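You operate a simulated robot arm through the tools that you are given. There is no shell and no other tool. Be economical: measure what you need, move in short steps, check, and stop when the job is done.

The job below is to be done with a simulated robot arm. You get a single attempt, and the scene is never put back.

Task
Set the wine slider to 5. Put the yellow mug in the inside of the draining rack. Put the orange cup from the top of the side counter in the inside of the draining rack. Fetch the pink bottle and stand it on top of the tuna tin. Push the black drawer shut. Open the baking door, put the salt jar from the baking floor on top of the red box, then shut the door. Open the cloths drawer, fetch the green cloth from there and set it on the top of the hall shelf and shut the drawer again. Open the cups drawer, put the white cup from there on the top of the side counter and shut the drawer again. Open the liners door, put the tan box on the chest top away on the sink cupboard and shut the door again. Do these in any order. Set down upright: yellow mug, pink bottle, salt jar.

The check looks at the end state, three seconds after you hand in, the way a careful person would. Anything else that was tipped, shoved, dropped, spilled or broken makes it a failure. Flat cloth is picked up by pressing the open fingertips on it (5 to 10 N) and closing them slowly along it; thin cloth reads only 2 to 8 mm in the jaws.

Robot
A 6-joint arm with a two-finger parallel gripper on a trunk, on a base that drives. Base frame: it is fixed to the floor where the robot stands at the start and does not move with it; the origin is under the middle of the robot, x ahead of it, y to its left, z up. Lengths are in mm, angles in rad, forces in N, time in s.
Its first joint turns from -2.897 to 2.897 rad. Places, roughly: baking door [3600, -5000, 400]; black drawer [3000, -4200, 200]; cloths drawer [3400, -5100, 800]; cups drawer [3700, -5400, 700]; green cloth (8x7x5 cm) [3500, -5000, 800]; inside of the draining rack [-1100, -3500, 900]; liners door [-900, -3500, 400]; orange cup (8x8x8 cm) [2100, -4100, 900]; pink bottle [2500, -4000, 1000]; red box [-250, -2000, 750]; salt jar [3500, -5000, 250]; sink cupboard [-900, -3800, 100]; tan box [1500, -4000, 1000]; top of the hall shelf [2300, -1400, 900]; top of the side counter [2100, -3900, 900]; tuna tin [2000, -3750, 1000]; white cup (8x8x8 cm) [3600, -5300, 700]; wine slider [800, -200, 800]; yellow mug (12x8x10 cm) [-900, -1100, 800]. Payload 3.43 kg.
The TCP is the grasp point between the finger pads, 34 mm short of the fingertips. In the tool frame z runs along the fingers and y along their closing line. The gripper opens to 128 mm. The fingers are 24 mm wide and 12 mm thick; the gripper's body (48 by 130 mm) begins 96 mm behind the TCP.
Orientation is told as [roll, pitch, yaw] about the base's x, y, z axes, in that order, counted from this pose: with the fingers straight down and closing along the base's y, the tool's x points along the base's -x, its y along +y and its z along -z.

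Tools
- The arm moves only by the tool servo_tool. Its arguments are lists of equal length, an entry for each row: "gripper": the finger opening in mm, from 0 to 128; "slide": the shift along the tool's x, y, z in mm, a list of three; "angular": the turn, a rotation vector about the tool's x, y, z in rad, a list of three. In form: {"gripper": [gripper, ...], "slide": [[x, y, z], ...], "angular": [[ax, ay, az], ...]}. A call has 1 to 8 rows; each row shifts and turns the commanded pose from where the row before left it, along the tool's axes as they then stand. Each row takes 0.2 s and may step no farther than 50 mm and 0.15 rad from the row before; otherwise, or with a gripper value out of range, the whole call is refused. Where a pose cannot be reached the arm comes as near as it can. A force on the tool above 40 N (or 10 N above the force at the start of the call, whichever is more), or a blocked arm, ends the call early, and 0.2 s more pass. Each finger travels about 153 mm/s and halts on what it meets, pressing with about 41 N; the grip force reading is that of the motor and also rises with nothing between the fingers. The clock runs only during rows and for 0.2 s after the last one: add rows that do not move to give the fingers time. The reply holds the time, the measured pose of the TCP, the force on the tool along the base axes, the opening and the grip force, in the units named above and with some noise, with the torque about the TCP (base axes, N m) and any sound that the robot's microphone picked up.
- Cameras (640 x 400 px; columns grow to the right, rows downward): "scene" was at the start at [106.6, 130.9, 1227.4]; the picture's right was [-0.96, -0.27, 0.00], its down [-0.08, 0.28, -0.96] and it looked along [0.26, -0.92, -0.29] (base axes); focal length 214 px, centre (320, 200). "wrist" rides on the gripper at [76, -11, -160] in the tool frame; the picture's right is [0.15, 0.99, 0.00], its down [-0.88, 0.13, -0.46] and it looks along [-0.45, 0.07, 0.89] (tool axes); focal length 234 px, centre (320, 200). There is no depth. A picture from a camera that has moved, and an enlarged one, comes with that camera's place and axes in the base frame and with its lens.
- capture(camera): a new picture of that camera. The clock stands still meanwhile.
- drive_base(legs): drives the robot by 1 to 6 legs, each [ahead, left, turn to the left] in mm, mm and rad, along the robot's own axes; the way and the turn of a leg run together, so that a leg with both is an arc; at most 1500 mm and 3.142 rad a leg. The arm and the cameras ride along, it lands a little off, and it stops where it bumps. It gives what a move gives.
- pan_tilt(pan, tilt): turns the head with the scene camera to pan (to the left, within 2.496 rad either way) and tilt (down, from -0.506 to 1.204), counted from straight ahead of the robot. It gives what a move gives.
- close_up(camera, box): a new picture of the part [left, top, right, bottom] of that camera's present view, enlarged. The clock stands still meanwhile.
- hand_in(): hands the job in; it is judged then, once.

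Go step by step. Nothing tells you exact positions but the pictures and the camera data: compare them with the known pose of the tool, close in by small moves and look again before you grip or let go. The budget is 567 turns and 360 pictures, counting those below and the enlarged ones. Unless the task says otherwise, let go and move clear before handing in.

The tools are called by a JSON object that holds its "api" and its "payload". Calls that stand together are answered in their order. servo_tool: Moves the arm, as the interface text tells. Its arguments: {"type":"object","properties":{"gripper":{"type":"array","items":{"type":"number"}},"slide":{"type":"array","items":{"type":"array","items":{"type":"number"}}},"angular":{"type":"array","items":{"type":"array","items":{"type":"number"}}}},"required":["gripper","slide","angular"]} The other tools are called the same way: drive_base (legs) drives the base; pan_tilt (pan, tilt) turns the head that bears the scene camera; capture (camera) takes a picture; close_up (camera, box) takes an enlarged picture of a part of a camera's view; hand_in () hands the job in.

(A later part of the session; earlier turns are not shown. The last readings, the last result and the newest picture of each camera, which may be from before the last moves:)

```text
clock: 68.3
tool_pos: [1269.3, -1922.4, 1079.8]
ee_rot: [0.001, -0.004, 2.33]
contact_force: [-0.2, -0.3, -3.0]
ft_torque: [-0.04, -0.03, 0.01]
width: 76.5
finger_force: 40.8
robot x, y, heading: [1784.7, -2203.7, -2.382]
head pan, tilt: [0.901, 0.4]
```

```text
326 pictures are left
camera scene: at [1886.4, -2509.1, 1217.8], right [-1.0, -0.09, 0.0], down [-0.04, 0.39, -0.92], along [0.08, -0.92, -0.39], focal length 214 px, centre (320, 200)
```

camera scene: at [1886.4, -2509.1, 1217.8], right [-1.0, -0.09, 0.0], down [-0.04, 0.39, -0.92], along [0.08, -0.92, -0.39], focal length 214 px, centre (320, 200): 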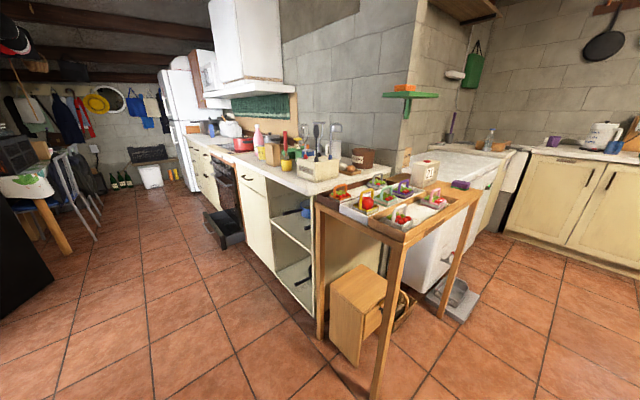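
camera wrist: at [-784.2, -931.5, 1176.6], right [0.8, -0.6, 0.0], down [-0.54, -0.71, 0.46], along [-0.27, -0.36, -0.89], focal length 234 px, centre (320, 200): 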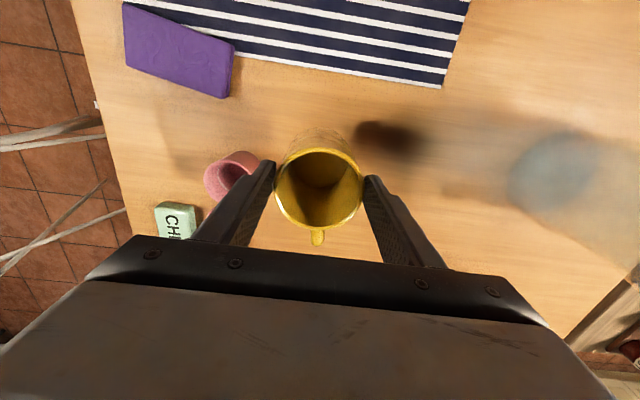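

{"api": "close_up", "payload": {"camera": "scene", "box": [200, 100, 480, 275]}}

{"api": "close_up", "payload": {"camera": "scene", "box": [180, 100, 340, 200]}}

```text
2.29 times, centred on (340, 188) of scene
camera zoom: at [1886.4, -2509.1, 1217.8], right [-1.0, -0.09, 0.0], down [-0.04, 0.39, -0.92], along [0.08, -0.92, -0.39], focal length 490 px, centre (274, 229)
```

zoom: 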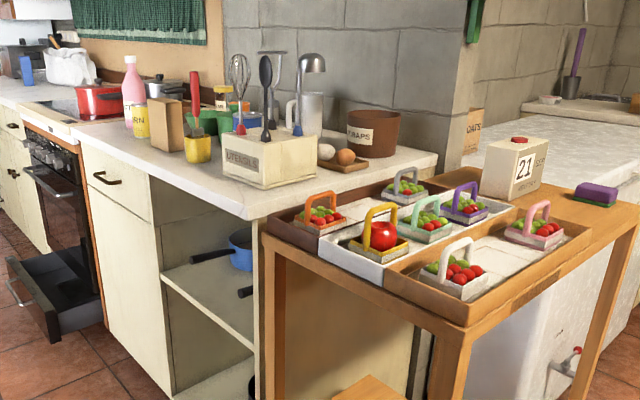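

```text
4.00 times, centred on (260, 150) of scene
camera zoom: at [1886.4, -2509.1, 1217.8], right [-1.0, -0.09, 0.0], down [-0.04, 0.39, -0.92], along [0.08, -0.92, -0.39], focal length 858 px, centre (560, 400)
```

zoom: 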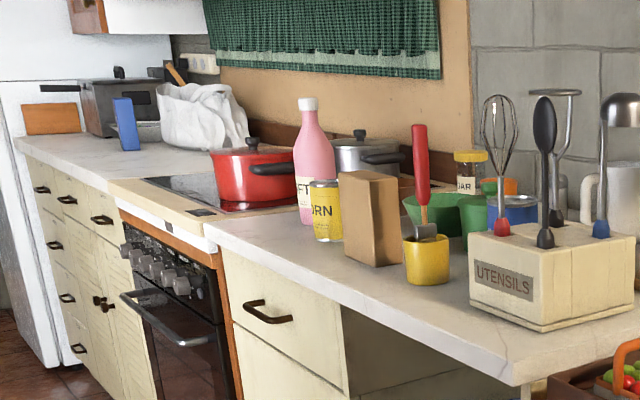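

{"api": "drive_base", "payload": {"legs": [[0, 0, 0.024], [1000, 0, 0], [950, 0, 0]]}}

{"api": "pan_tilt", "payload": {"pan": -0.7, "tilt": 0.4}}

{"api": "capture", "payload": {"camera": "scene"}}

```text
clock: 78.5
tool_pos: [-132.9, -3312.5, 1078.9]
ee_rot: [0.0, -0.003, 2.346]
contact_force: [-0.7, -0.5, -3.4]
ft_torque: [-0.04, -0.04, 0.0]
width: 76.3
finger_force: 41.4
robot x, y, heading: [386.3, -3585.3, -2.365]
head pan, tilt: [0.901, 0.4]
```

```text
clock: 80.2
tool_pos: [-133.4, -3313.5, 1079.4]
ee_rot: [0.0, -0.006, 2.345]
contact_force: [-0.1, 0.1, -3.9]
ft_torque: [-0.01, -0.03, -0.02]
width: 76.6
finger_force: 41.3
robot x, y, heading: [383.4, -3583.5, -2.369]
head pan, tilt: [-0.7, 0.4]
```

```text
323 pictures are left
camera scene: at [390.1, -3803.3, 1217.8], right [-0.08, 1.0, 0.0], down [0.39, 0.03, -0.92], along [-0.92, -0.07, -0.39], focal length 214 px, centre (320, 200)
```

scene: 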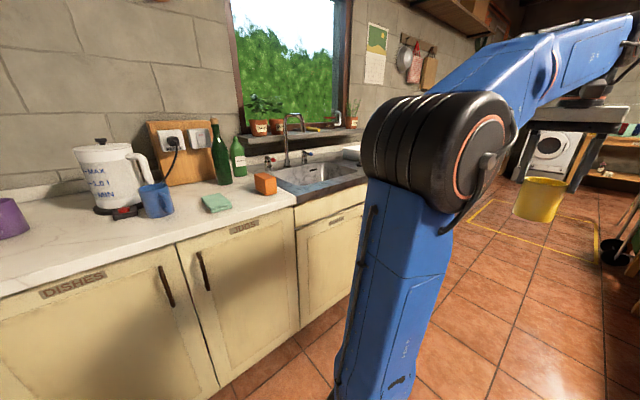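

{"api": "drive_base", "payload": {"legs": [[0, -900, 0.01]]}}

{"api": "pan_tilt", "payload": {"pan": 0.3, "tilt": 0.5}}

{"api": "capture", "payload": {"camera": "scene"}}

{"api": "pan_tilt", "payload": {"pan": -0.55, "tilt": 0.5}}

{"api": "capture", "payload": {"camera": "scene"}}

```text
clock: 84.9
tool_pos: [-767.1, -2688.9, 1078.7]
ee_rot: [-0.001, -0.002, 2.356]
contact_force: [0.7, -0.1, -1.8]
ft_torque: [-0.02, 0.0, 0.0]
width: 76.3
finger_force: 40.8
robot x, y, heading: [-243.0, -2953.8, -2.352]
head pan, tilt: [-0.7, 0.4]
```

```text
clock: 86.1
tool_pos: [-765.7, -2688.3, 1079.5]
ee_rot: [0.0, -0.004, 2.358]
contact_force: [0.3, 0.4, -2.7]
ft_torque: [0.01, -0.07, -0.01]
width: 76.3
finger_force: 40.7
robot x, y, heading: [-249.3, -2953.9, -2.354]
head pan, tilt: [0.3, 0.499]
```

```text
322 pictures are left
camera scene: at [-186.3, -3244.2, 1208.7], right [-0.89, 0.46, 0.0], down [0.22, 0.42, -0.88], along [-0.41, -0.78, -0.48], focal length 214 px, centre (320, 200)
```

scene: 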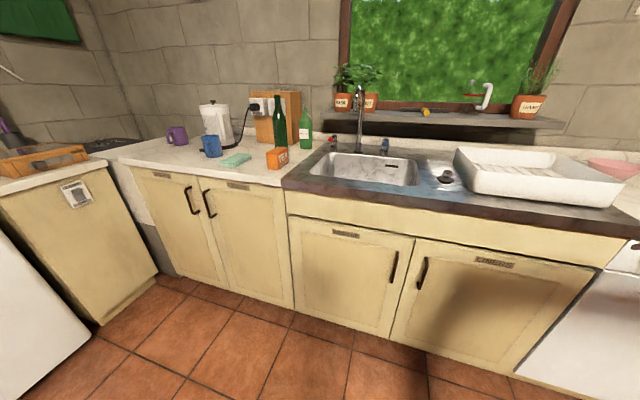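

```text
clock: 87.3
tool_pos: [-765.6, -2688.5, 1079.6]
ee_rot: [0.0, -0.004, 2.358]
contact_force: [0.9, -0.8, -2.1]
ft_torque: [-0.07, -0.01, 0.0]
width: 76.5
finger_force: 41.4
robot x, y, heading: [-249.7, -2951.9, -2.352]
head pan, tilt: [-0.55, 0.499]
```

```text
321 pictures are left
camera scene: at [-232.6, -3185.3, 1208.7], right [-0.24, 0.97, 0.0], down [0.46, 0.11, -0.88], along [-0.85, -0.21, -0.48], focal length 214 px, centre (320, 200)
```

scene: 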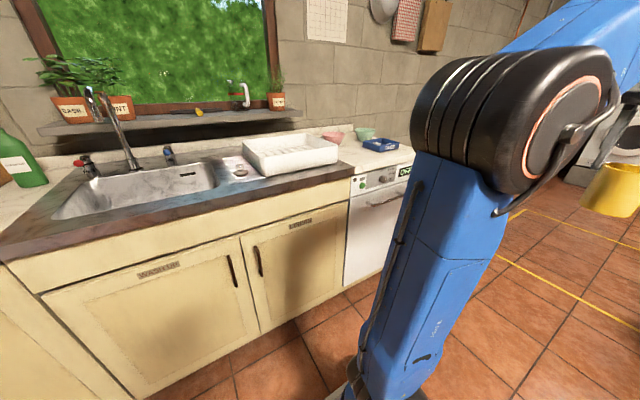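

{"api": "servo_tool", "payload": {"gripper": [70, 70, 70, 70, 70, 70, 70, 70], "slide": [[11, 44, 0], [11, 44, 0], [11, 44, 0], [11, 44, 0], [11, 44, 0], [11, 44, 0], [11, 44, 0], [11, 44, 0]], "angular": [[0, 0, 0], [0, 0, 0], [0, 0, 0], [0, 0, 0], [0, 0, 0], [0, 0, 0], [0, 0, 0], [0, 0, 0]]}}

{"api": "servo_tool", "payload": {"gripper": [70, 70, 70, 70, 70, 70], "slide": [[11, 44, 0], [11, 44, 0], [11, 44, 0], [11, 44, 0], [11, 44, 0], [0, 0, 0]], "angular": [[0, 0, 0], [0, 0, 0], [0, 0, 0], [0, 0, 0], [0, 0, 0], [0, 0, 0]]}}

{"api": "capture", "payload": {"camera": "wrist"}}

{"api": "pan_tilt", "payload": {"pan": -0.2, "tilt": 0.5}}

{"api": "capture", "payload": {"camera": "scene"}}

```text
clock: 89.1
tool_pos: [-952.9, -3000.4, 1078.3]
ee_rot: [-0.001, -0.002, 2.357]
contact_force: [-0.4, 0.7, -1.6]
ft_torque: [-0.02, -0.01, -0.04]
width: 76.1
finger_force: 41.1
robot x, y, heading: [-243.3, -2954.9, -2.352]
head pan, tilt: [-0.55, 0.499]
```

```text
clock: 90.5
tool_pos: [-1068.0, -3197.6, 1080.2]
ee_rot: [0.001, -0.002, 2.357]
contact_force: [-0.2, 0.0, -3.2]
ft_torque: [-0.02, -0.05, 0.01]
width: 76.4
finger_force: 41.3
robot x, y, heading: [-248.3, -2952.2, -2.35]
head pan, tilt: [-0.55, 0.499]
```

```text
320 pictures are left
camera wrist: at [-1006.7, -3243.2, 1240.7], right [-0.59, -0.8, 0.0], down [-0.72, 0.53, 0.46], along [-0.37, 0.27, -0.89], focal length 234 px, centre (320, 200)
```

wrist: 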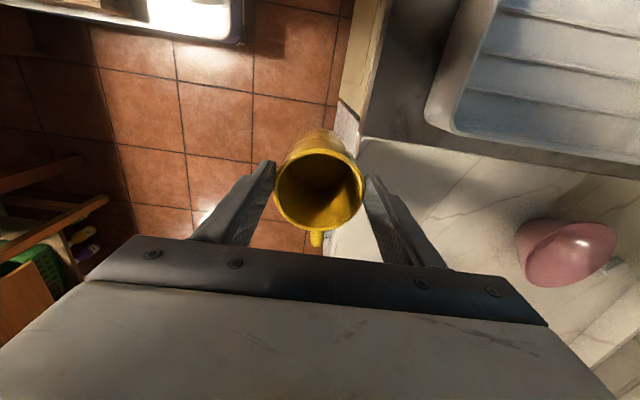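

```text
clock: 91.3
tool_pos: [-1068.6, -3197.4, 1080.7]
ee_rot: [-0.001, -0.004, 2.357]
contact_force: [0.3, 0.5, -2.8]
ft_torque: [-0.02, -0.06, 0.03]
width: 76.4
finger_force: 41.0
robot x, y, heading: [-243.7, -2952.7, -2.352]
head pan, tilt: [-0.201, 0.499]
```

```text
319 pictures are left
camera scene: at [-220.0, -3214.2, 1208.6], right [-0.56, 0.83, 0.0], down [0.4, 0.27, -0.88], along [-0.73, -0.49, -0.48], focal length 214 px, centre (320, 200)
```

scene: 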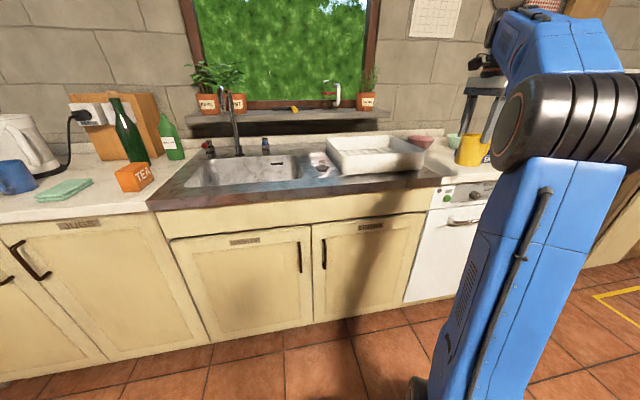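

{"api": "drive_base", "payload": {"legs": [[150, 0, 0]]}}

{"api": "servo_tool", "payload": {"gripper": [70, 70, 70, 70, 70], "slide": [[34, 22, 0], [34, 22, 0], [34, 22, 0], [32, 22, 0], [0, 0, 0]], "angular": [[0, 0, 0], [0, 0, 0], [0, 0, 0], [0, 0, 0], [0, 0, 0]]}}

{"api": "capture", "payload": {"camera": "wrist"}}

{"api": "close_up", "payload": {"camera": "scene", "box": [260, 60, 540, 235]}}

```text
clock: 92.7
tool_pos: [-1174.3, -3302.3, 1080.5]
ee_rot: [0.001, -0.003, 2.357]
contact_force: [0.0, 0.7, -2.4]
ft_torque: [-0.03, -0.05, 0.01]
width: 76.2
finger_force: 41.0
robot x, y, heading: [-352.5, -3061.2, -2.358]
head pan, tilt: [-0.201, 0.499]
```

```text
clock: 93.9
tool_pos: [-1141.8, -3461.8, 1081.0]
ee_rot: [0.001, -0.004, 2.357]
contact_force: [1.1, -0.6, -0.4]
ft_torque: [0.0, -0.02, 0.02]
width: 70.3
finger_force: 0.1
robot x, y, heading: [-353.3, -3058.2, -2.356]
head pan, tilt: [-0.201, 0.499]
```

```text
318 pictures are left
camera wrist: at [-1079.8, -3507.7, 1241.5], right [-0.6, -0.8, 0.0], down [-0.71, 0.53, 0.46], along [-0.37, 0.27, -0.89], focal length 234 px, centre (320, 200)
```

wrist: 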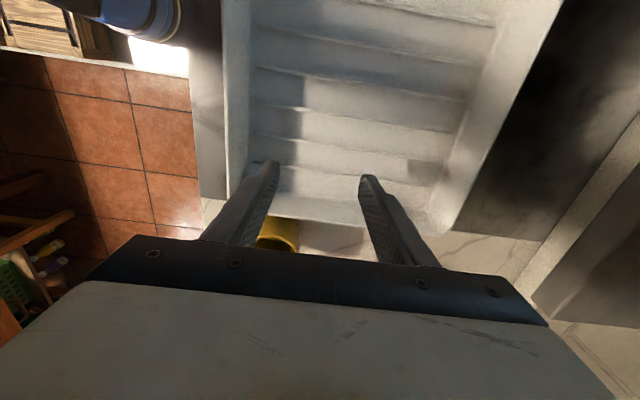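

```text
2.29 times, centred on (400, 148) of scene
camera zoom: at [-326.9, -3321.9, 1208.6], right [-0.55, 0.83, 0.0], down [0.4, 0.27, -0.88], along [-0.73, -0.49, -0.48], focal length 490 px, centre (137, 320)
```

zoom: 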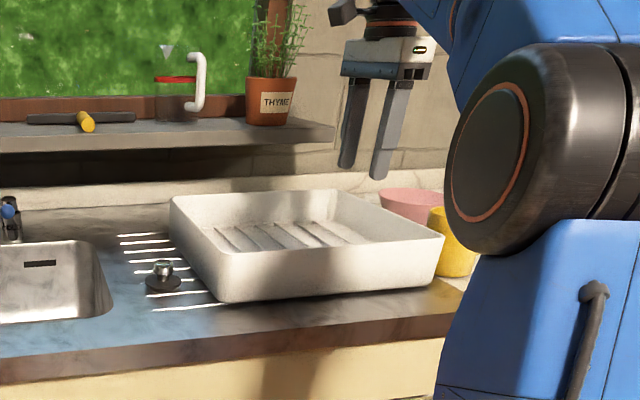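

The mug slipped out when it met the tray side; it seems to stand on the counter right of the tray. I lift the arm and look closely.

{"api": "servo_tool", "payload": {"gripper": [100, 110, 110, 110], "slide": [[0, 0, -30], [0, -40, -30], [0, -40, 0], [0, -40, 0]], "angular": [[0, 0, 0], [0, 0, 0], [0, 0, 0], [0, 0, 0]]}}

{"api": "capture", "payload": {"camera": "wrist"}}

{"api": "close_up", "payload": {"camera": "scene", "box": [320, 120, 480, 220]}}

```text
clock: 94.9
tool_pos: [-1056.1, -3376.2, 1137.4]
ee_rot: [-0.001, -0.003, 2.354]
contact_force: [-0.6, -0.2, -0.7]
ft_torque: [0.03, -0.11, 0.0]
width: 110.2
finger_force: 0.1
robot x, y, heading: [-352.8, -3063.5, -2.35]
head pan, tilt: [-0.201, 0.499]
```

```text
316 pictures are left
camera wrist: at [-994.3, -3421.8, 1298.3], right [-0.6, -0.8, 0.0], down [-0.71, 0.53, 0.46], along [-0.37, 0.27, -0.89], focal length 234 px, centre (320, 200)
```

wrist: 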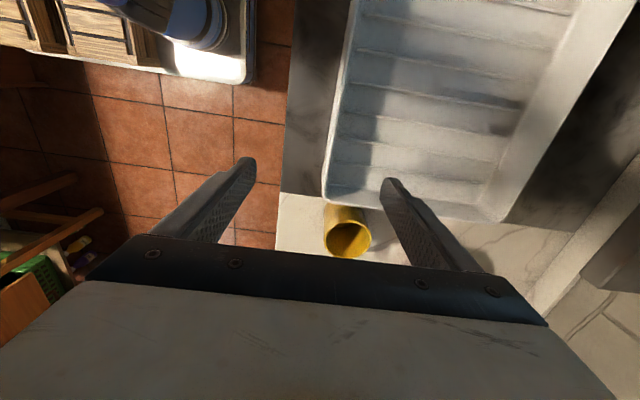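

```text
4.00 times, centred on (400, 170) of scene
camera zoom: at [-327.4, -3322.1, 1208.6], right [-0.55, 0.83, 0.0], down [0.4, 0.27, -0.88], along [-0.73, -0.49, -0.48], focal length 858 px, centre (0, 320)
```

zoom: 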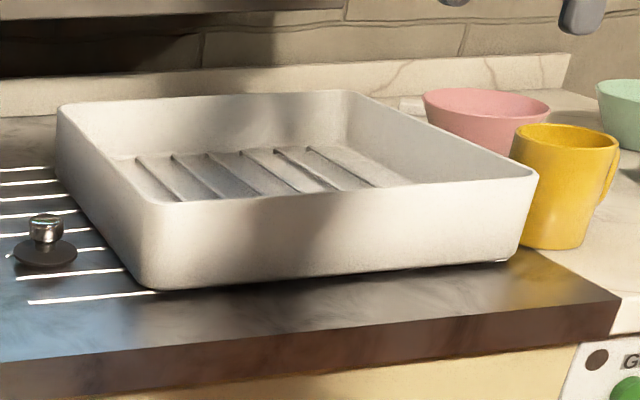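

{"api": "servo_tool", "payload": {"gripper": [110, 110, 110, 110, 110, 110], "slide": [[-36, 16, 0], [-36, 16, 0], [-36, 16, 0], [-35, 17, 0], [0, 0, 35], [0, 0, 25]], "angular": [[0, 0, 0], [0, 0, 0], [0, 0, 0], [0, 0, 0], [0, 0, 0], [0, 0, 0]]}}

{"api": "capture", "payload": {"camera": "wrist"}}

```text
clock: 96.3
tool_pos: [-1205.3, -3319.6, 1077.7]
ee_rot: [-0.001, -0.004, 2.356]
contact_force: [-0.5, 0.3, 0.5]
ft_torque: [-0.02, 0.04, 0.02]
width: 110.0
finger_force: 0.0
out of reach, approached as far as the arm can: row 4
robot x, y, heading: [-353.2, -3059.1, -2.356]
head pan, tilt: [-0.201, 0.499]
```

```text
314 pictures are left
camera wrist: at [-1143.2, -3364.7, 1237.3], right [-0.6, -0.8, 0.0], down [-0.71, 0.53, 0.46], along [-0.37, 0.27, -0.89], focal length 234 px, centre (320, 200)
```

wrist: 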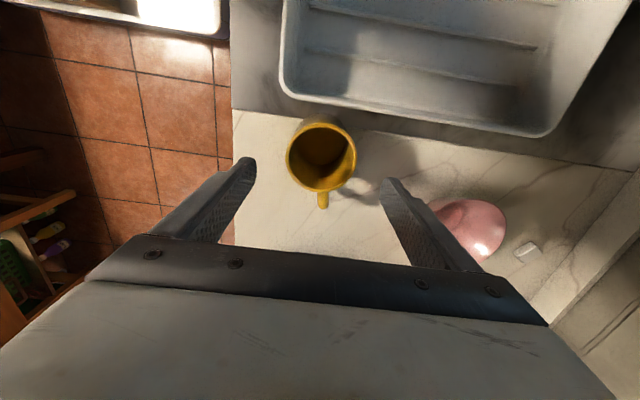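

{"api": "servo_tool", "payload": {"gripper": [110, 110, 110, 110], "slide": [[5, 0, 35], [0, 0, 35], [0, 0, 35], [0, 0, 10]], "angular": [[0, 0, 0], [0, 0, 0], [0, 0, 0], [0, 0, 0]]}}

{"api": "capture", "payload": {"camera": "wrist"}}

```text
clock: 97.3
tool_pos: [-1201.2, -3324.2, 961.6]
ee_rot: [0.0, -0.004, 2.357]
contact_force: [0.2, -0.1, -0.1]
ft_torque: [0.02, 0.02, 0.03]
width: 109.7
finger_force: 0.0
robot x, y, heading: [-351.3, -3061.6, -2.355]
head pan, tilt: [-0.201, 0.499]
```

```text
313 pictures are left
camera wrist: at [-1138.7, -3369.5, 1121.3], right [-0.6, -0.8, 0.0], down [-0.71, 0.53, 0.46], along [-0.37, 0.27, -0.89], focal length 234 px, centre (320, 200)
```

wrist: 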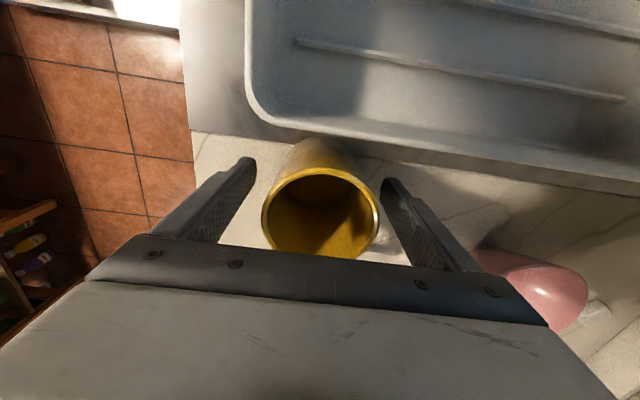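

{"api": "servo_tool", "payload": {"gripper": [90, 70, 60, 60, 60, 60], "slide": [[0, 0, 5], [0, 0, 0], [0, 0, 0], [0, 0, 0], [0, 0, 0], [0, 0, 0]], "angular": [[0, 0, 0], [0, 0, 0], [0, 0, 0], [0, 0, 0], [0, 0, 0], [0, 0, 0]]}}

{"api": "servo_tool", "payload": {"gripper": [60, 60, 60, 60, 60], "slide": [[0, 0, -5], [0, 0, -10], [0, 0, -10], [0, 0, -10], [0, 0, 0]], "angular": [[0, 0, 0], [0, 0, 0], [0, 0, 0], [0, 0, 0], [0, 0, 0]]}}

{"api": "capture", "payload": {"camera": "wrist"}}

```text
clock: 98.7
tool_pos: [-1201.6, -3323.1, 956.7]
ee_rot: [0.0, -0.003, 2.358]
contact_force: [-1.1, -3.0, 2.0]
ft_torque: [0.0, -0.09, -0.03]
width: 76.7
finger_force: 40.8
robot x, y, heading: [-353.4, -3064.1, -2.357]
head pan, tilt: [-0.201, 0.499]
```

```text
clock: 99.9
tool_pos: [-1200.4, -3323.5, 993.6]
ee_rot: [-0.001, -0.005, 2.355]
contact_force: [-0.3, 0.2, -3.2]
ft_torque: [-0.04, 0.01, -0.07]
width: 76.8
finger_force: 41.2
robot x, y, heading: [-354.5, -3061.6, -2.352]
head pan, tilt: [-0.201, 0.499]
```

```text
312 pictures are left
camera wrist: at [-1138.1, -3368.7, 1153.0], right [-0.6, -0.8, 0.0], down [-0.71, 0.53, 0.46], along [-0.37, 0.27, -0.89], focal length 234 px, centre (320, 200)
```

wrist: 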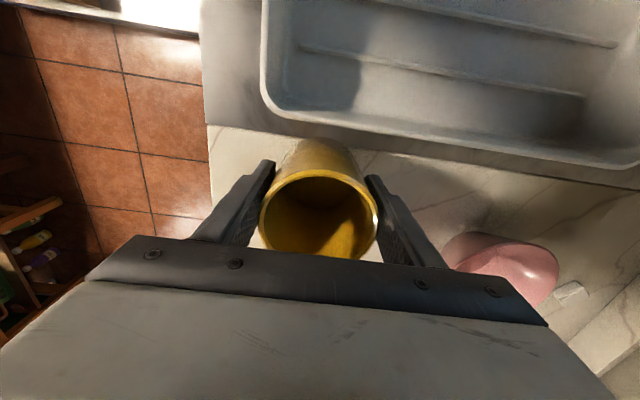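

{"api": "servo_tool", "payload": {"gripper": [60, 60, 60, 60, 60, 60, 60, 60], "slide": [[0, 0, -12], [0, 0, -12], [0, 0, -12], [0, 0, -12], [0, 0, -12], [0, 0, -12], [0, 0, -8], [0, 0, 0]], "angular": [[0, 0, 0], [0, 0, 0], [0, 0, 0], [0, 0, 0], [0, 0, 0], [0, 0, 0], [0, 0, 0], [0, 0, 0]]}}

{"api": "servo_tool", "payload": {"gripper": [60, 60, 60, 60, 60, 60, 60, 60], "slide": [[18, 4, 0], [18, 4, 0], [18, 4, 0], [18, 4, 0], [18, 4, 0], [18, 4, 0], [18, 4, 0], [12, 4, 0]], "angular": [[0, 0, 0], [0, 0, 0], [0, 0, 0], [0, 0, 0], [0, 0, 0], [0, 0, 0], [0, 0, 0], [0, 0, 0]]}}

{"api": "capture", "payload": {"camera": "wrist"}}

{"api": "close_up", "payload": {"camera": "scene", "box": [260, 60, 540, 235]}}

```text
clock: 101.7
tool_pos: [-1200.6, -3323.6, 1072.4]
ee_rot: [0.0, -0.004, 2.356]
contact_force: [0.2, 0.4, -2.8]
ft_torque: [-0.07, -0.03, 0.02]
width: 76.7
finger_force: 41.0
robot x, y, heading: [-351.4, -3058.8, -2.356]
head pan, tilt: [-0.201, 0.499]
```

```text
clock: 103.5
tool_pos: [-1125.3, -3442.8, 1072.8]
ee_rot: [0.0, -0.004, 2.358]
contact_force: [-0.2, -0.2, -2.5]
ft_torque: [-0.05, -0.05, 0.02]
width: 76.5
finger_force: 40.7
robot x, y, heading: [-349.2, -3059.8, -2.352]
head pan, tilt: [-0.201, 0.499]
```

```text
311 pictures are left
camera wrist: at [-1063.9, -3488.6, 1232.5], right [-0.6, -0.8, 0.0], down [-0.71, 0.53, 0.46], along [-0.37, 0.27, -0.89], focal length 234 px, centre (320, 200)
```

wrist: 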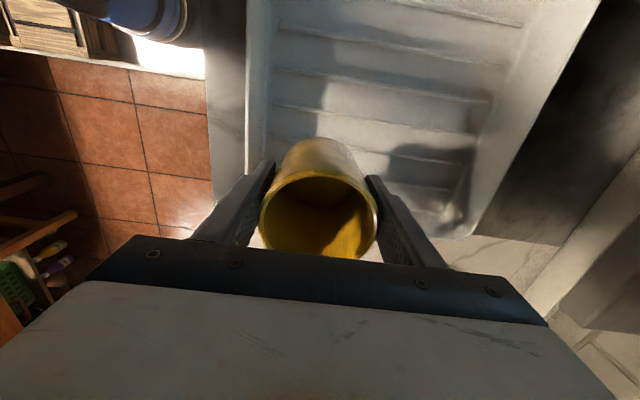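

```text
2.29 times, centred on (400, 148) of scene
camera zoom: at [-327.2, -3321.9, 1208.6], right [-0.55, 0.83, 0.0], down [0.4, 0.27, -0.88], along [-0.73, -0.49, -0.48], focal length 490 px, centre (137, 320)
```

zoom: 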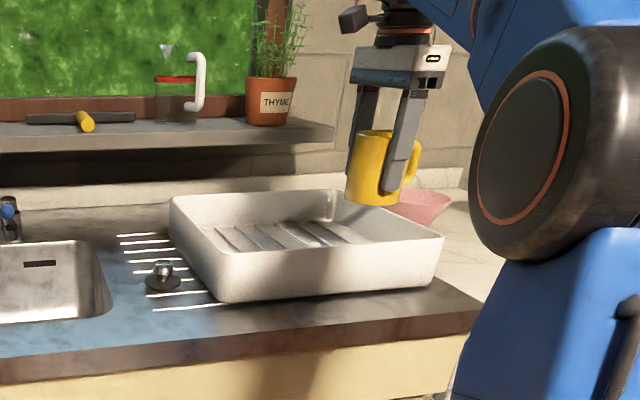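

{"api": "servo_tool", "payload": {"gripper": [60, 60, 60, 60], "slide": [[14, 17, 0], [14, 17, 0], [14, 18, 0], [0, 0, 0]], "angular": [[0, 0, 0], [0, 0, 0], [0, 0, 0], [0, 0, 0]]}}

{"api": "servo_tool", "payload": {"gripper": [60, 60, 60, 60, 60, 60, 60, 60], "slide": [[0, 0, 12], [0, 0, 12], [0, 0, 12], [0, 0, 12], [0, 0, 12], [0, 0, 12], [0, 0, 0], [0, 0, 0]], "angular": [[0, 0, 0], [0, 0, 0], [0, 0, 0], [0, 0, 0], [0, 0, 0], [0, 0, 0], [0, 0, 0], [0, 0, 0]]}}

{"api": "close_up", "payload": {"camera": "scene", "box": [320, 70, 480, 220]}}

{"api": "capture", "payload": {"camera": "wrist"}}

```text
clock: 104.5
tool_pos: [-1132.8, -3509.2, 1074.4]
ee_rot: [0.0, -0.005, 2.357]
contact_force: [-0.1, -0.3, -1.8]
ft_torque: [-0.03, -0.05, -0.01]
width: 76.7
finger_force: 41.1
robot x, y, heading: [-355.4, -3058.9, -2.356]
head pan, tilt: [-0.201, 0.499]
```

```text
clock: 106.3
tool_pos: [-1132.9, -3509.6, 999.2]
ee_rot: [0.0, -0.006, 2.357]
contact_force: [-0.1, -0.3, -2.8]
ft_torque: [-0.05, -0.04, -0.02]
width: 76.7
finger_force: 40.6
robot x, y, heading: [-354.6, -3063.1, -2.349]
head pan, tilt: [-0.201, 0.499]
```

```text
2.67 times, centred on (400, 145) of scene
camera zoom: at [-327.1, -3321.9, 1208.6], right [-0.55, 0.83, 0.0], down [0.4, 0.27, -0.88], along [-0.73, -0.49, -0.48], focal length 572 px, centre (107, 347)
```

zoom: 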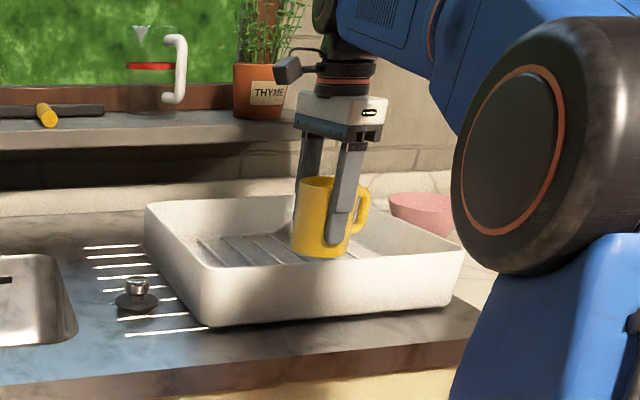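

```text
308 pictures are left
camera wrist: at [-1071.0, -3555.8, 1159.7], right [-0.6, -0.8, 0.0], down [-0.71, 0.53, 0.46], along [-0.37, 0.27, -0.89], focal length 234 px, centre (320, 200)
```

wrist: 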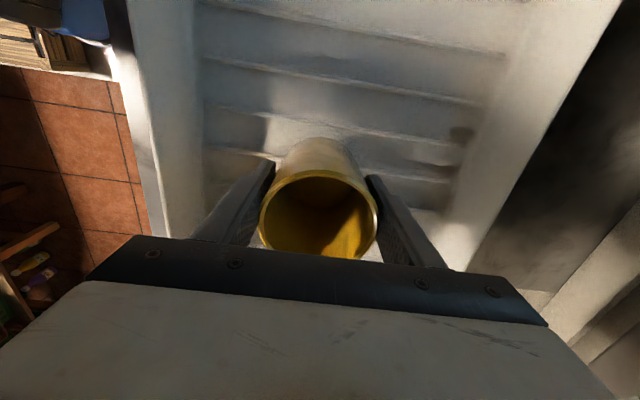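

{"api": "servo_tool", "payload": {"gripper": [60, 60, 60, 60], "slide": [[0, 0, 5], [0, 0, 5], [0, 0, 5], [0, 0, 0]], "angular": [[0, 0, 0], [0, 0, 0], [0, 0, 0], [0, 0, 0]]}}

{"api": "servo_tool", "payload": {"gripper": [60, 60, 60], "slide": [[0, 0, 4], [0, 0, 3], [0, 0, 0]], "angular": [[0, 0, 0], [0, 0, 0], [0, 0, 0]]}}

```text
clock: 107.3
tool_pos: [-1132.6, -3508.7, 983.7]
ee_rot: [0.001, -0.003, 2.355]
contact_force: [0.6, 0.1, -2.8]
ft_torque: [-0.04, -0.04, -0.04]
width: 76.7
finger_force: 40.2
robot x, y, heading: [-353.5, -3060.3, -2.354]
head pan, tilt: [-0.201, 0.499]
```

```text
clock: 108.1
tool_pos: [-1133.9, -3510.4, 977.7]
ee_rot: [0.0, -0.004, 2.356]
contact_force: [-0.1, 0.0, -2.5]
ft_torque: [-0.04, -0.02, 0.02]
width: 76.6
finger_force: 41.3
robot x, y, heading: [-349.2, -3062.7, -2.354]
head pan, tilt: [-0.201, 0.499]
```

{"api": "servo_tool", "payload": {"gripper": [60, 60, 60], "slide": [[0, 0, 4], [0, 0, 3], [0, 0, 0]], "angular": [[0, 0, 0], [0, 0, 0], [0, 0, 0]]}}

{"api": "servo_tool", "payload": {"gripper": [60, 60, 60], "slide": [[0, 0, 3], [0, 0, 2], [0, 0, 0]], "angular": [[0, 0, 0], [0, 0, 0], [0, 0, 0]]}}

{"api": "close_up", "payload": {"camera": "scene", "box": [320, 70, 480, 220]}}

```text
clock: 108.9
tool_pos: [-1132.3, -3510.2, 971.9]
ee_rot: [0.001, -0.004, 2.356]
contact_force: [-3.8, -1.6, 15.1]
ft_torque: [0.26, -0.27, 0.07]
width: 76.5
finger_force: 40.9
robot x, y, heading: [-353.2, -3057.9, -2.349]
head pan, tilt: [-0.201, 0.499]
```

```text
clock: 109.7
tool_pos: [-1133.0, -3509.5, 966.8]
ee_rot: [0.003, -0.004, 2.356]
contact_force: [-0.2, -4.3, 25.7]
ft_torque: [0.31, 0.23, 0.17]
width: 76.5
finger_force: 40.4
robot x, y, heading: [-354.5, -3063.5, -2.355]
head pan, tilt: [-0.201, 0.499]
```

```text
2.67 times, centred on (400, 145) of scene
camera zoom: at [-326.2, -3321.6, 1208.7], right [-0.55, 0.83, 0.0], down [0.4, 0.27, -0.88], along [-0.73, -0.49, -0.48], focal length 572 px, centre (107, 347)
```

zoom: 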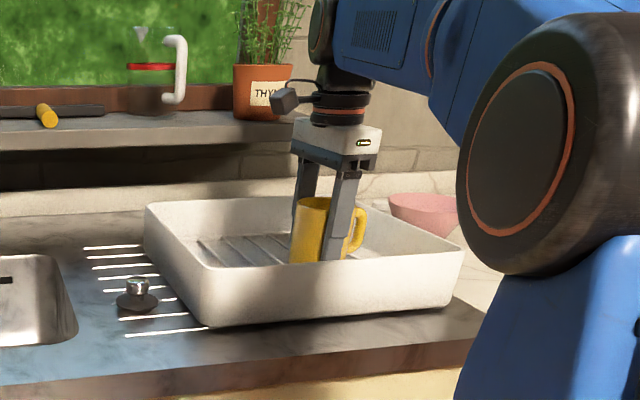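

{"api": "servo_tool", "payload": {"gripper": [60, 80, 90, 100, 100], "slide": [[0, 0, -3], [0, 0, 0], [0, 0, 0], [0, 0, 0], [0, 0, 0]], "angular": [[0, 0, 0], [0, 0, 0], [0, 0, 0], [0, 0, 0], [0, 0, 0]]}}

{"api": "servo_tool", "payload": {"gripper": [105, 105, 105, 105, 105, 105], "slide": [[0, 0, -20], [0, 0, -30], [0, 0, -30], [0, 0, -30], [0, 0, -30], [0, -20, -20]], "angular": [[0, 0, 0], [0, 0, 0], [0, 0, 0], [0, 0, 0], [0, 0, 0], [0, 0, 0]]}}

{"api": "close_up", "payload": {"camera": "scene", "box": [320, 70, 480, 220]}}

{"api": "capture", "payload": {"camera": "wrist"}}

```text
clock: 110.9
tool_pos: [-1134.4, -3509.7, 968.3]
ee_rot: [0.0, -0.004, 2.357]
contact_force: [0.7, 0.8, 0.5]
ft_torque: [-0.04, -0.04, 0.0]
width: 100.0
finger_force: 0.1
robot x, y, heading: [-349.6, -3062.3, -2.355]
head pan, tilt: [-0.201, 0.499]
```

```text
clock: 112.3
tool_pos: [-1118.6, -3495.7, 1127.2]
ee_rot: [-0.001, -0.003, 2.356]
contact_force: [0.2, -0.9, -0.2]
ft_torque: [0.02, -0.05, -0.02]
width: 104.7
finger_force: 0.0
robot x, y, heading: [-353.1, -3057.7, -2.351]
head pan, tilt: [-0.201, 0.499]
```

```text
2.67 times, centred on (400, 145) of scene
camera zoom: at [-327.2, -3322.0, 1208.6], right [-0.55, 0.83, 0.0], down [0.4, 0.27, -0.88], along [-0.73, -0.49, -0.48], focal length 572 px, centre (107, 347)
```

zoom: 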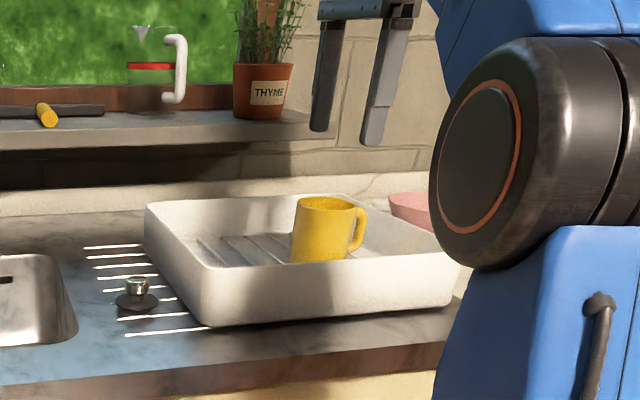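

```text
305 pictures are left
camera wrist: at [-1056.9, -3542.3, 1287.6], right [-0.6, -0.8, 0.0], down [-0.71, 0.53, 0.46], along [-0.37, 0.27, -0.89], focal length 234 px, centre (320, 200)
```

wrist: 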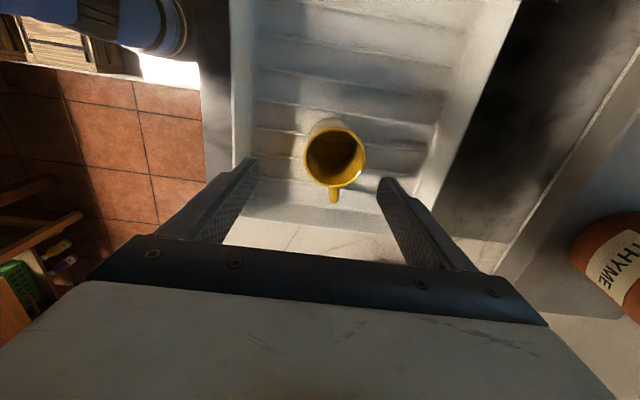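

{"api": "servo_tool", "payload": {"gripper": [105, 105, 105, 105, 105], "slide": [[0, -40, -10], [0, -40, 0], [0, -40, 0], [0, 0, 0], [0, 0, 0]], "angular": [[0, 0, 0], [0, 0, 0], [0, 0, 0], [0, 0, 0], [0, 0, 0]]}}

{"api": "drive_base", "payload": {"legs": [[-160, 0, 0], [0, 440, 0]]}}

{"api": "servo_tool", "payload": {"gripper": [105, 105, 105, 105, 105, 105, 105, 105], "slide": [[0, 0, 10], [0, 0, 10], [0, 0, 10], [0, 0, 10], [0, 0, 10], [0, 0, 10], [0, 0, 10], [0, 0, 10]], "angular": [[0, 0, 0.15], [0, 0, 0.15], [0, 0, 0.15], [0, 0, 0.15], [0, 0, 0.15], [0, 0, 0.15], [0, 0, 0.15], [0, 0, 0.15]]}}

{"api": "servo_tool", "payload": {"gripper": [105, 105, 105], "slide": [[0, 0, 10], [0, 0, 10], [0, 0, 0]], "angular": [[0, 0, 0.15], [0, 0, 0.15], [0, 0, 0.071]]}}

```text
clock: 113.5
tool_pos: [-1032.9, -3412.0, 1140.2]
ee_rot: [-0.001, -0.004, 2.355]
contact_force: [0.3, -0.1, 0.9]
ft_torque: [0.0, -0.02, -0.02]
width: 104.7
finger_force: 0.0
robot x, y, heading: [-356.3, -3058.4, -2.35]
head pan, tilt: [-0.201, 0.499]
```

```text
clock: 117.2
tool_pos: [-612.2, -3606.8, 1140.5]
ee_rot: [0.0, -0.002, 2.353]
contact_force: [0.3, -0.3, -0.2]
ft_torque: [-0.02, -0.02, 0.02]
width: 104.9
finger_force: 0.1
robot x, y, heading: [69.9, -3258.3, -2.363]
head pan, tilt: [-0.201, 0.499]
```

```text
clock: 119.0
tool_pos: [-613.2, -3606.9, 1061.5]
ee_rot: [0.003, -0.002, 1.152]
contact_force: [0.3, -0.1, 0.2]
ft_torque: [-0.01, -0.02, 0.01]
width: 105.4
finger_force: 0.1
robot x, y, heading: [66.6, -3255.5, -2.358]
head pan, tilt: [-0.201, 0.499]
```

```text
clock: 119.8
tool_pos: [-611.9, -3607.5, 1041.3]
ee_rot: [0.002, 0.0, 0.78]
contact_force: [-0.4, -0.7, 0.2]
ft_torque: [0.01, -0.02, 0.02]
width: 104.9
finger_force: 0.1
robot x, y, heading: [70.3, -3258.8, -2.361]
head pan, tilt: [-0.201, 0.499]
```

{"api": "drive_base", "payload": {"legs": [[0, 0, -1.571]]}}

{"api": "pan_tilt", "payload": {"pan": 1.2, "tilt": 0.6}}

{"api": "capture", "payload": {"camera": "scene"}}

```text
clock: 121.5
tool_pos: [-686.3, -3408.6, 1042.4]
ee_rot: [0.003, 0.003, 0.507]
contact_force: [-0.5, -0.8, 0.3]
ft_torque: [-0.02, 0.01, 0.01]
width: 105.1
finger_force: 0.0
robot x, y, heading: [63.3, -3258.4, -2.63]
head pan, tilt: [-0.201, 0.499]
stopped in leg 1: the robot was blocked; the commanded pose is now the measured one
```

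```text
clock: 123.0
tool_pos: [-687.5, -3407.6, 1042.2]
ee_rot: [0.004, 0.002, 0.508]
contact_force: [-0.7, -0.4, 0.1]
ft_torque: [-0.01, 0.01, -0.01]
width: 105.0
finger_force: 0.0
robot x, y, heading: [62.5, -3257.8, -2.63]
head pan, tilt: [1.201, 0.6]
```

```text
304 pictures are left
camera scene: at [114.6, -3575.5, 1199.6], right [-0.99, -0.14, 0.0], down [-0.08, 0.56, -0.83], along [0.11, -0.82, -0.56], focal length 214 px, centre (320, 200)
```

scene: 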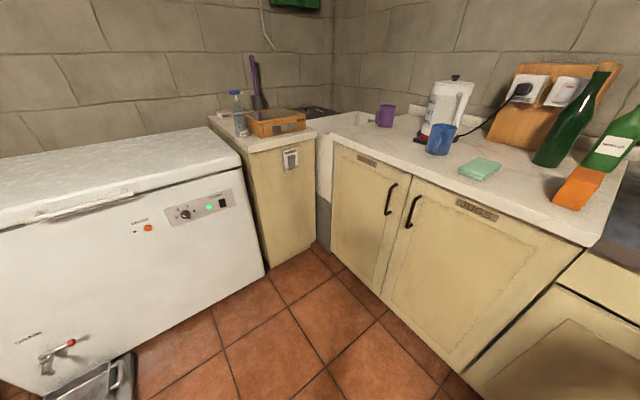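

{"api": "pan_tilt", "payload": {"pan": 2.45, "tilt": 0.9}}

{"api": "capture", "payload": {"camera": "scene"}}

{"api": "pan_tilt", "payload": {"pan": -2.3, "tilt": 0.9}}

{"api": "capture", "payload": {"camera": "scene"}}

```text
clock: 124.4
tool_pos: [-686.9, -3408.1, 1042.7]
ee_rot: [0.003, 0.003, 0.508]
contact_force: [-0.1, 0.4, 0.3]
ft_torque: [-0.02, -0.02, 0.01]
width: 104.9
finger_force: 0.1
robot x, y, heading: [62.9, -3256.5, -2.63]
head pan, tilt: [2.45, 0.901]
```

```text
303 pictures are left
camera scene: at [176.6, -3501.6, 1174.8], right [-0.18, -0.98, 0.0], down [-0.77, 0.14, -0.62], along [0.61, -0.11, -0.78], focal length 214 px, centre (320, 200)
```

scene: 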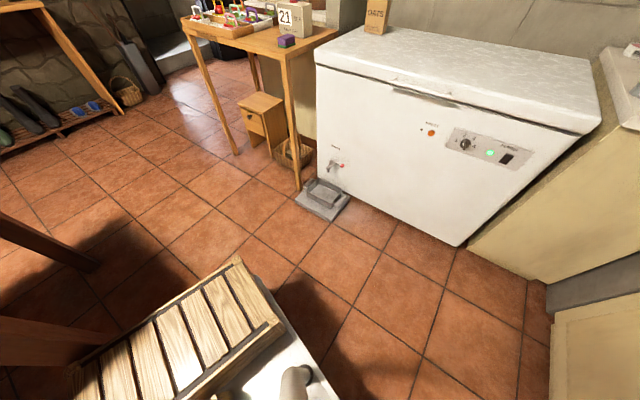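

```text
clock: 128.2
tool_pos: [-687.7, -3407.8, 1041.0]
ee_rot: [0.002, 0.002, 0.508]
contact_force: [-0.3, -0.6, -0.3]
ft_torque: [-0.03, 0.02, -0.03]
width: 105.1
finger_force: 0.1
robot x, y, heading: [61.0, -3261.8, -2.628]
head pan, tilt: [-2.3, 0.901]
```

```text
302 pictures are left
camera scene: at [118.8, -3414.3, 1174.8], right [0.98, -0.22, 0.0], down [-0.17, -0.77, -0.62], along [0.14, 0.61, -0.78], focal length 214 px, centre (320, 200)
```

scene: 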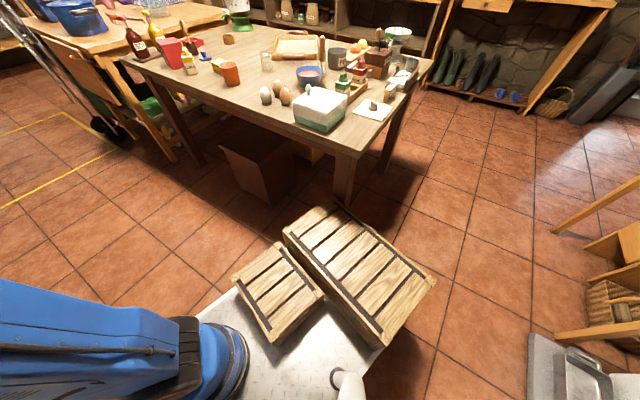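

{"api": "drive_base", "payload": {"legs": [[160, 0, 0], [0, 0, -1.298]]}}

{"api": "pan_tilt", "payload": {"pan": 1.5, "tilt": 0.6}}

{"api": "capture", "payload": {"camera": "scene"}}

```text
clock: 132.8
tool_pos: [-421.9, -2653.9, 1041.3]
ee_rot: [0.004, 0.001, -0.786]
contact_force: [-0.8, 0.0, 0.5]
ft_torque: [0.01, -0.01, 0.0]
width: 104.9
finger_force: 0.1
robot x, y, heading: [-72.8, -3332.9, 2.356]
head pan, tilt: [-2.3, 0.901]
```

```text
clock: 135.9
tool_pos: [-422.1, -2652.6, 1042.1]
ee_rot: [0.002, 0.002, -0.788]
contact_force: [0.1, -0.6, 0.0]
ft_torque: [-0.01, -0.01, 0.01]
width: 105.0
finger_force: 0.0
robot x, y, heading: [-76.7, -3334.8, 2.357]
head pan, tilt: [1.499, 0.6]
```

```text
301 pictures are left
camera scene: at [-351.2, -3490.2, 1199.6], right [-0.65, 0.76, 0.0], down [0.43, 0.37, -0.83], along [-0.62, -0.54, -0.56], focal length 214 px, centre (320, 200)
```

scene: 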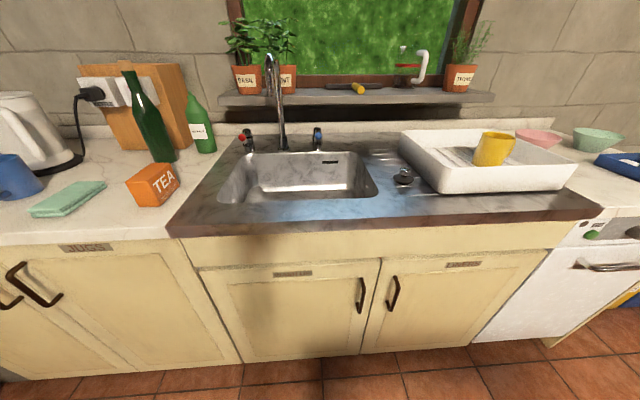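

{"api": "drive_base", "payload": {"legs": [[0, -200, 0]]}}

{"api": "servo_tool", "payload": {"gripper": [60, 60, 60, 60, 60, 60, 60, 60], "slide": [[21, -43, 0], [21, -43, 0], [21, -43, 0], [21, -43, 0], [21, -43, 0], [21, -43, 0], [21, -43, 0], [21, -43, 0]], "angular": [[0, 0, -0.0857], [0, 0, -0.0857], [0, 0, -0.0857], [0, 0, -0.0857], [0, 0, -0.0857], [0, 0, -0.0857], [0, 0, -0.0857], [0, 0, -0.0857]]}}

{"api": "servo_tool", "payload": {"gripper": [60, 60, 60, 60, 60, 60, 60, 60], "slide": [[21, -43, 0], [21, -43, 0], [21, -43, 0], [21, -43, 0], [21, -43, 0], [21, -43, 0], [21, -43, 0], [21, -43, 0]], "angular": [[0, 0, -0.0857], [0, 0, -0.0857], [0, 0, -0.0857], [0, 0, -0.0857], [0, 0, -0.0857], [0, 0, -0.0857], [0, 0, -0.0857], [0, 0, -0.0857]]}}

```text
clock: 137.5
tool_pos: [-281.2, -2512.4, 1043.1]
ee_rot: [0.003, 0.002, -0.79]
contact_force: [0.6, -0.4, -0.9]
ft_torque: [0.01, 0.01, 0.0]
width: 105.1
finger_force: 0.0
robot x, y, heading: [64.8, -3197.3, 2.352]
head pan, tilt: [1.499, 0.6]
```

```text
clock: 139.3
tool_pos: [-586.5, -2733.3, 1041.0]
ee_rot: [0.005, 0.001, -0.103]
contact_force: [-0.1, 0.1, -0.2]
ft_torque: [-0.01, 0.01, 0.0]
width: 60.2
finger_force: 0.0
robot x, y, heading: [67.5, -3193.2, 2.35]
head pan, tilt: [1.499, 0.6]
```

```text
clock: 141.1
tool_pos: [-683.5, -3093.9, 1037.7]
ee_rot: [0.003, -0.003, 0.584]
contact_force: [0.3, 0.1, 0.5]
ft_torque: [-0.04, -0.01, -0.03]
width: 60.2
finger_force: 0.0
robot x, y, heading: [66.7, -3192.1, 2.354]
head pan, tilt: [1.499, 0.6]
```

{"api": "servo_tool", "payload": {"gripper": [60, 60, 60, 60, 60, 60, 60, 60], "slide": [[0, 0, 0], [0, 0, 0], [30, -38, 10], [30, -38, 10], [30, -38, 10], [30, -38, 10], [30, -38, 10], [30, -38, 10]], "angular": [[0, 0, -0.1], [0, 0, -0.1], [0, 0, 0], [0, 0, 0], [0, 0, 0], [0, 0, 0], [0, 0, 0], [0, 0, 0]]}}

{"api": "servo_tool", "payload": {"gripper": [60, 60, 60, 60, 60, 60, 60, 60], "slide": [[10, -20, 40], [10, -20, 40], [0, 0, 45], [0, 0, 40], [0, 0, 0], [0, 0, 0], [0, 0, 0], [0, 0, 0]], "angular": [[0, 0, 0], [0, 0, 0], [0, 0, 0], [0, 0, 0], [0, 0.14, 0], [0, 0.14, 0], [0, 0.14, 0], [0, 0.14, 0]]}}

{"api": "capture", "payload": {"camera": "scene"}}

{"api": "capture", "payload": {"camera": "wrist"}}

```text
clock: 142.9
tool_pos: [-648.7, -3382.2, 975.4]
ee_rot: [0.0, -0.003, 0.781]
contact_force: [1.2, 0.8, -0.4]
ft_torque: [-0.05, 0.01, -0.03]
width: 60.0
finger_force: 0.0
robot x, y, heading: [65.0, -3195.6, 2.358]
head pan, tilt: [1.499, 0.6]
```

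```text
clock: 144.7
tool_pos: [-653.0, -3401.8, 813.5]
ee_rot: [0.005, 0.559, 0.784]
contact_force: [0.8, 0.3, 0.3]
ft_torque: [0.02, 0.02, -0.02]
width: 59.9
finger_force: 0.1
out of reach, approached as far as the arm can: row 1, 2, 3
robot x, y, heading: [66.9, -3193.9, 2.354]
head pan, tilt: [1.499, 0.6]
```

```text
300 pictures are left
camera scene: at [-211.6, -3350.1, 1199.5], right [-0.65, 0.76, 0.0], down [0.43, 0.37, -0.82], along [-0.62, -0.54, -0.57], focal length 214 px, centre (320, 200)
```

scene: 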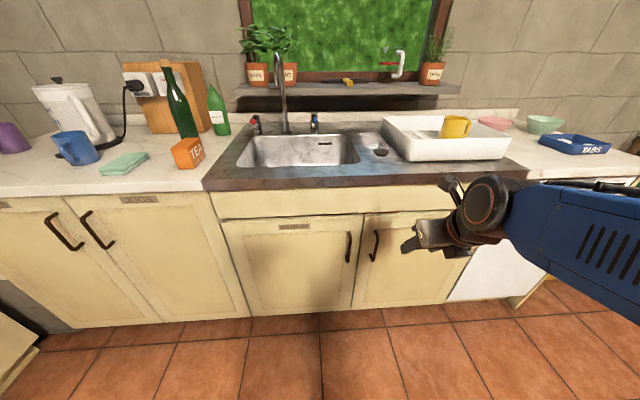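

```text
299 pictures are left
camera wrist: at [-629.4, -3396.3, 988.2], right [-0.79, 0.61, 0.08], down [0.61, 0.79, -0.08], along [-0.11, -0.01, -0.99], focal length 234 px, centre (320, 200)
```

wrist: 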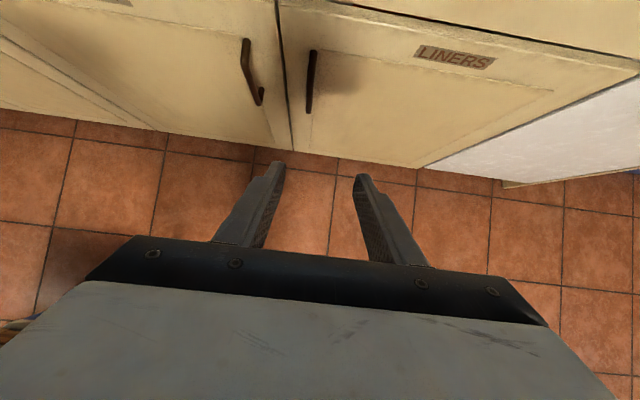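

{"api": "servo_tool", "payload": {"gripper": [60, 60, 60, 60, 60, 60, 60, 60], "slide": [[0, -8, 0], [0, -8, 0], [0, -8, 0], [0, -9, 0], [-20, 0, 30], [-20, 0, 30], [-20, 0, 30], [-20, 0, 30]], "angular": [[0, 0.13, 0], [0, 0.13, 0], [0, 0.13, 0], [0, 0.13, 0], [0, 0, 0], [0, 0, 0], [0, 0, 0], [0, 0, 0]]}}

{"api": "capture", "payload": {"camera": "wrist"}}

```text
clock: 146.5
tool_pos: [-669.5, -3467.2, 678.0]
ee_rot: [-0.018, 0.992, 0.787]
contact_force: [0.0, -0.3, 1.1]
ft_torque: [0.02, 0.0, -0.04]
width: 60.0
finger_force: 0.0
out of reach, approached as far as the arm can: row 4
robot x, y, heading: [65.7, -3196.4, 2.357]
head pan, tilt: [1.499, 0.6]
```

```text
298 pictures are left
camera wrist: at [-598.5, -3407.7, 829.9], right [-0.77, 0.63, 0.11], down [0.51, 0.71, -0.49], along [-0.39, -0.32, -0.87], focal length 234 px, centre (320, 200)
```

wrist: 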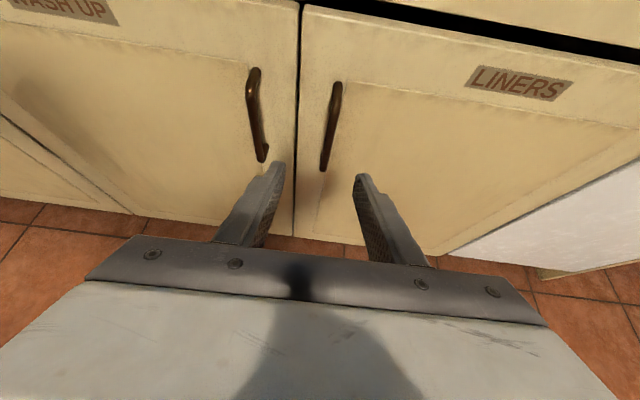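

{"api": "servo_tool", "payload": {"gripper": [60, 60, 60, 60], "slide": [[4, 2, 25], [4, 2, 25], [4, 2, 25], [3, 1, 25]], "angular": [[0, 0, 0], [0, 0, 0], [0, 0, 0], [0, 0, 0]]}}

{"api": "capture", "payload": {"camera": "wrist"}}

```text
clock: 147.5
tool_pos: [-738.2, -3527.6, 637.7]
ee_rot: [-0.017, 0.989, 0.786]
contact_force: [0.0, 0.4, -0.1]
ft_torque: [0.0, -0.03, 0.02]
width: 60.2
finger_force: 0.0
robot x, y, heading: [69.7, -3199.8, 2.353]
head pan, tilt: [1.499, 0.6]
```

```text
297 pictures are left
camera wrist: at [-666.6, -3469.1, 789.7], right [-0.77, 0.63, 0.11], down [0.51, 0.71, -0.49], along [-0.39, -0.32, -0.87], focal length 234 px, centre (320, 200)
```

wrist: 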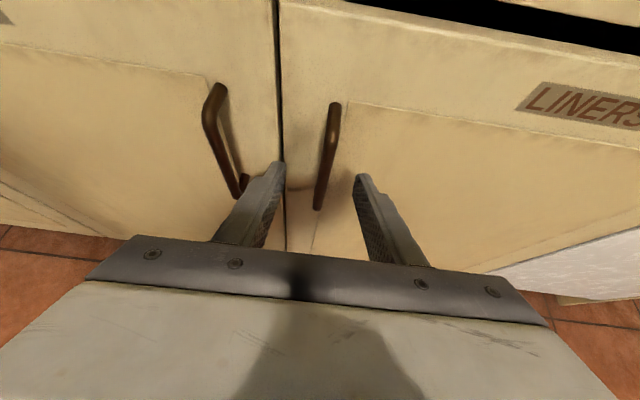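

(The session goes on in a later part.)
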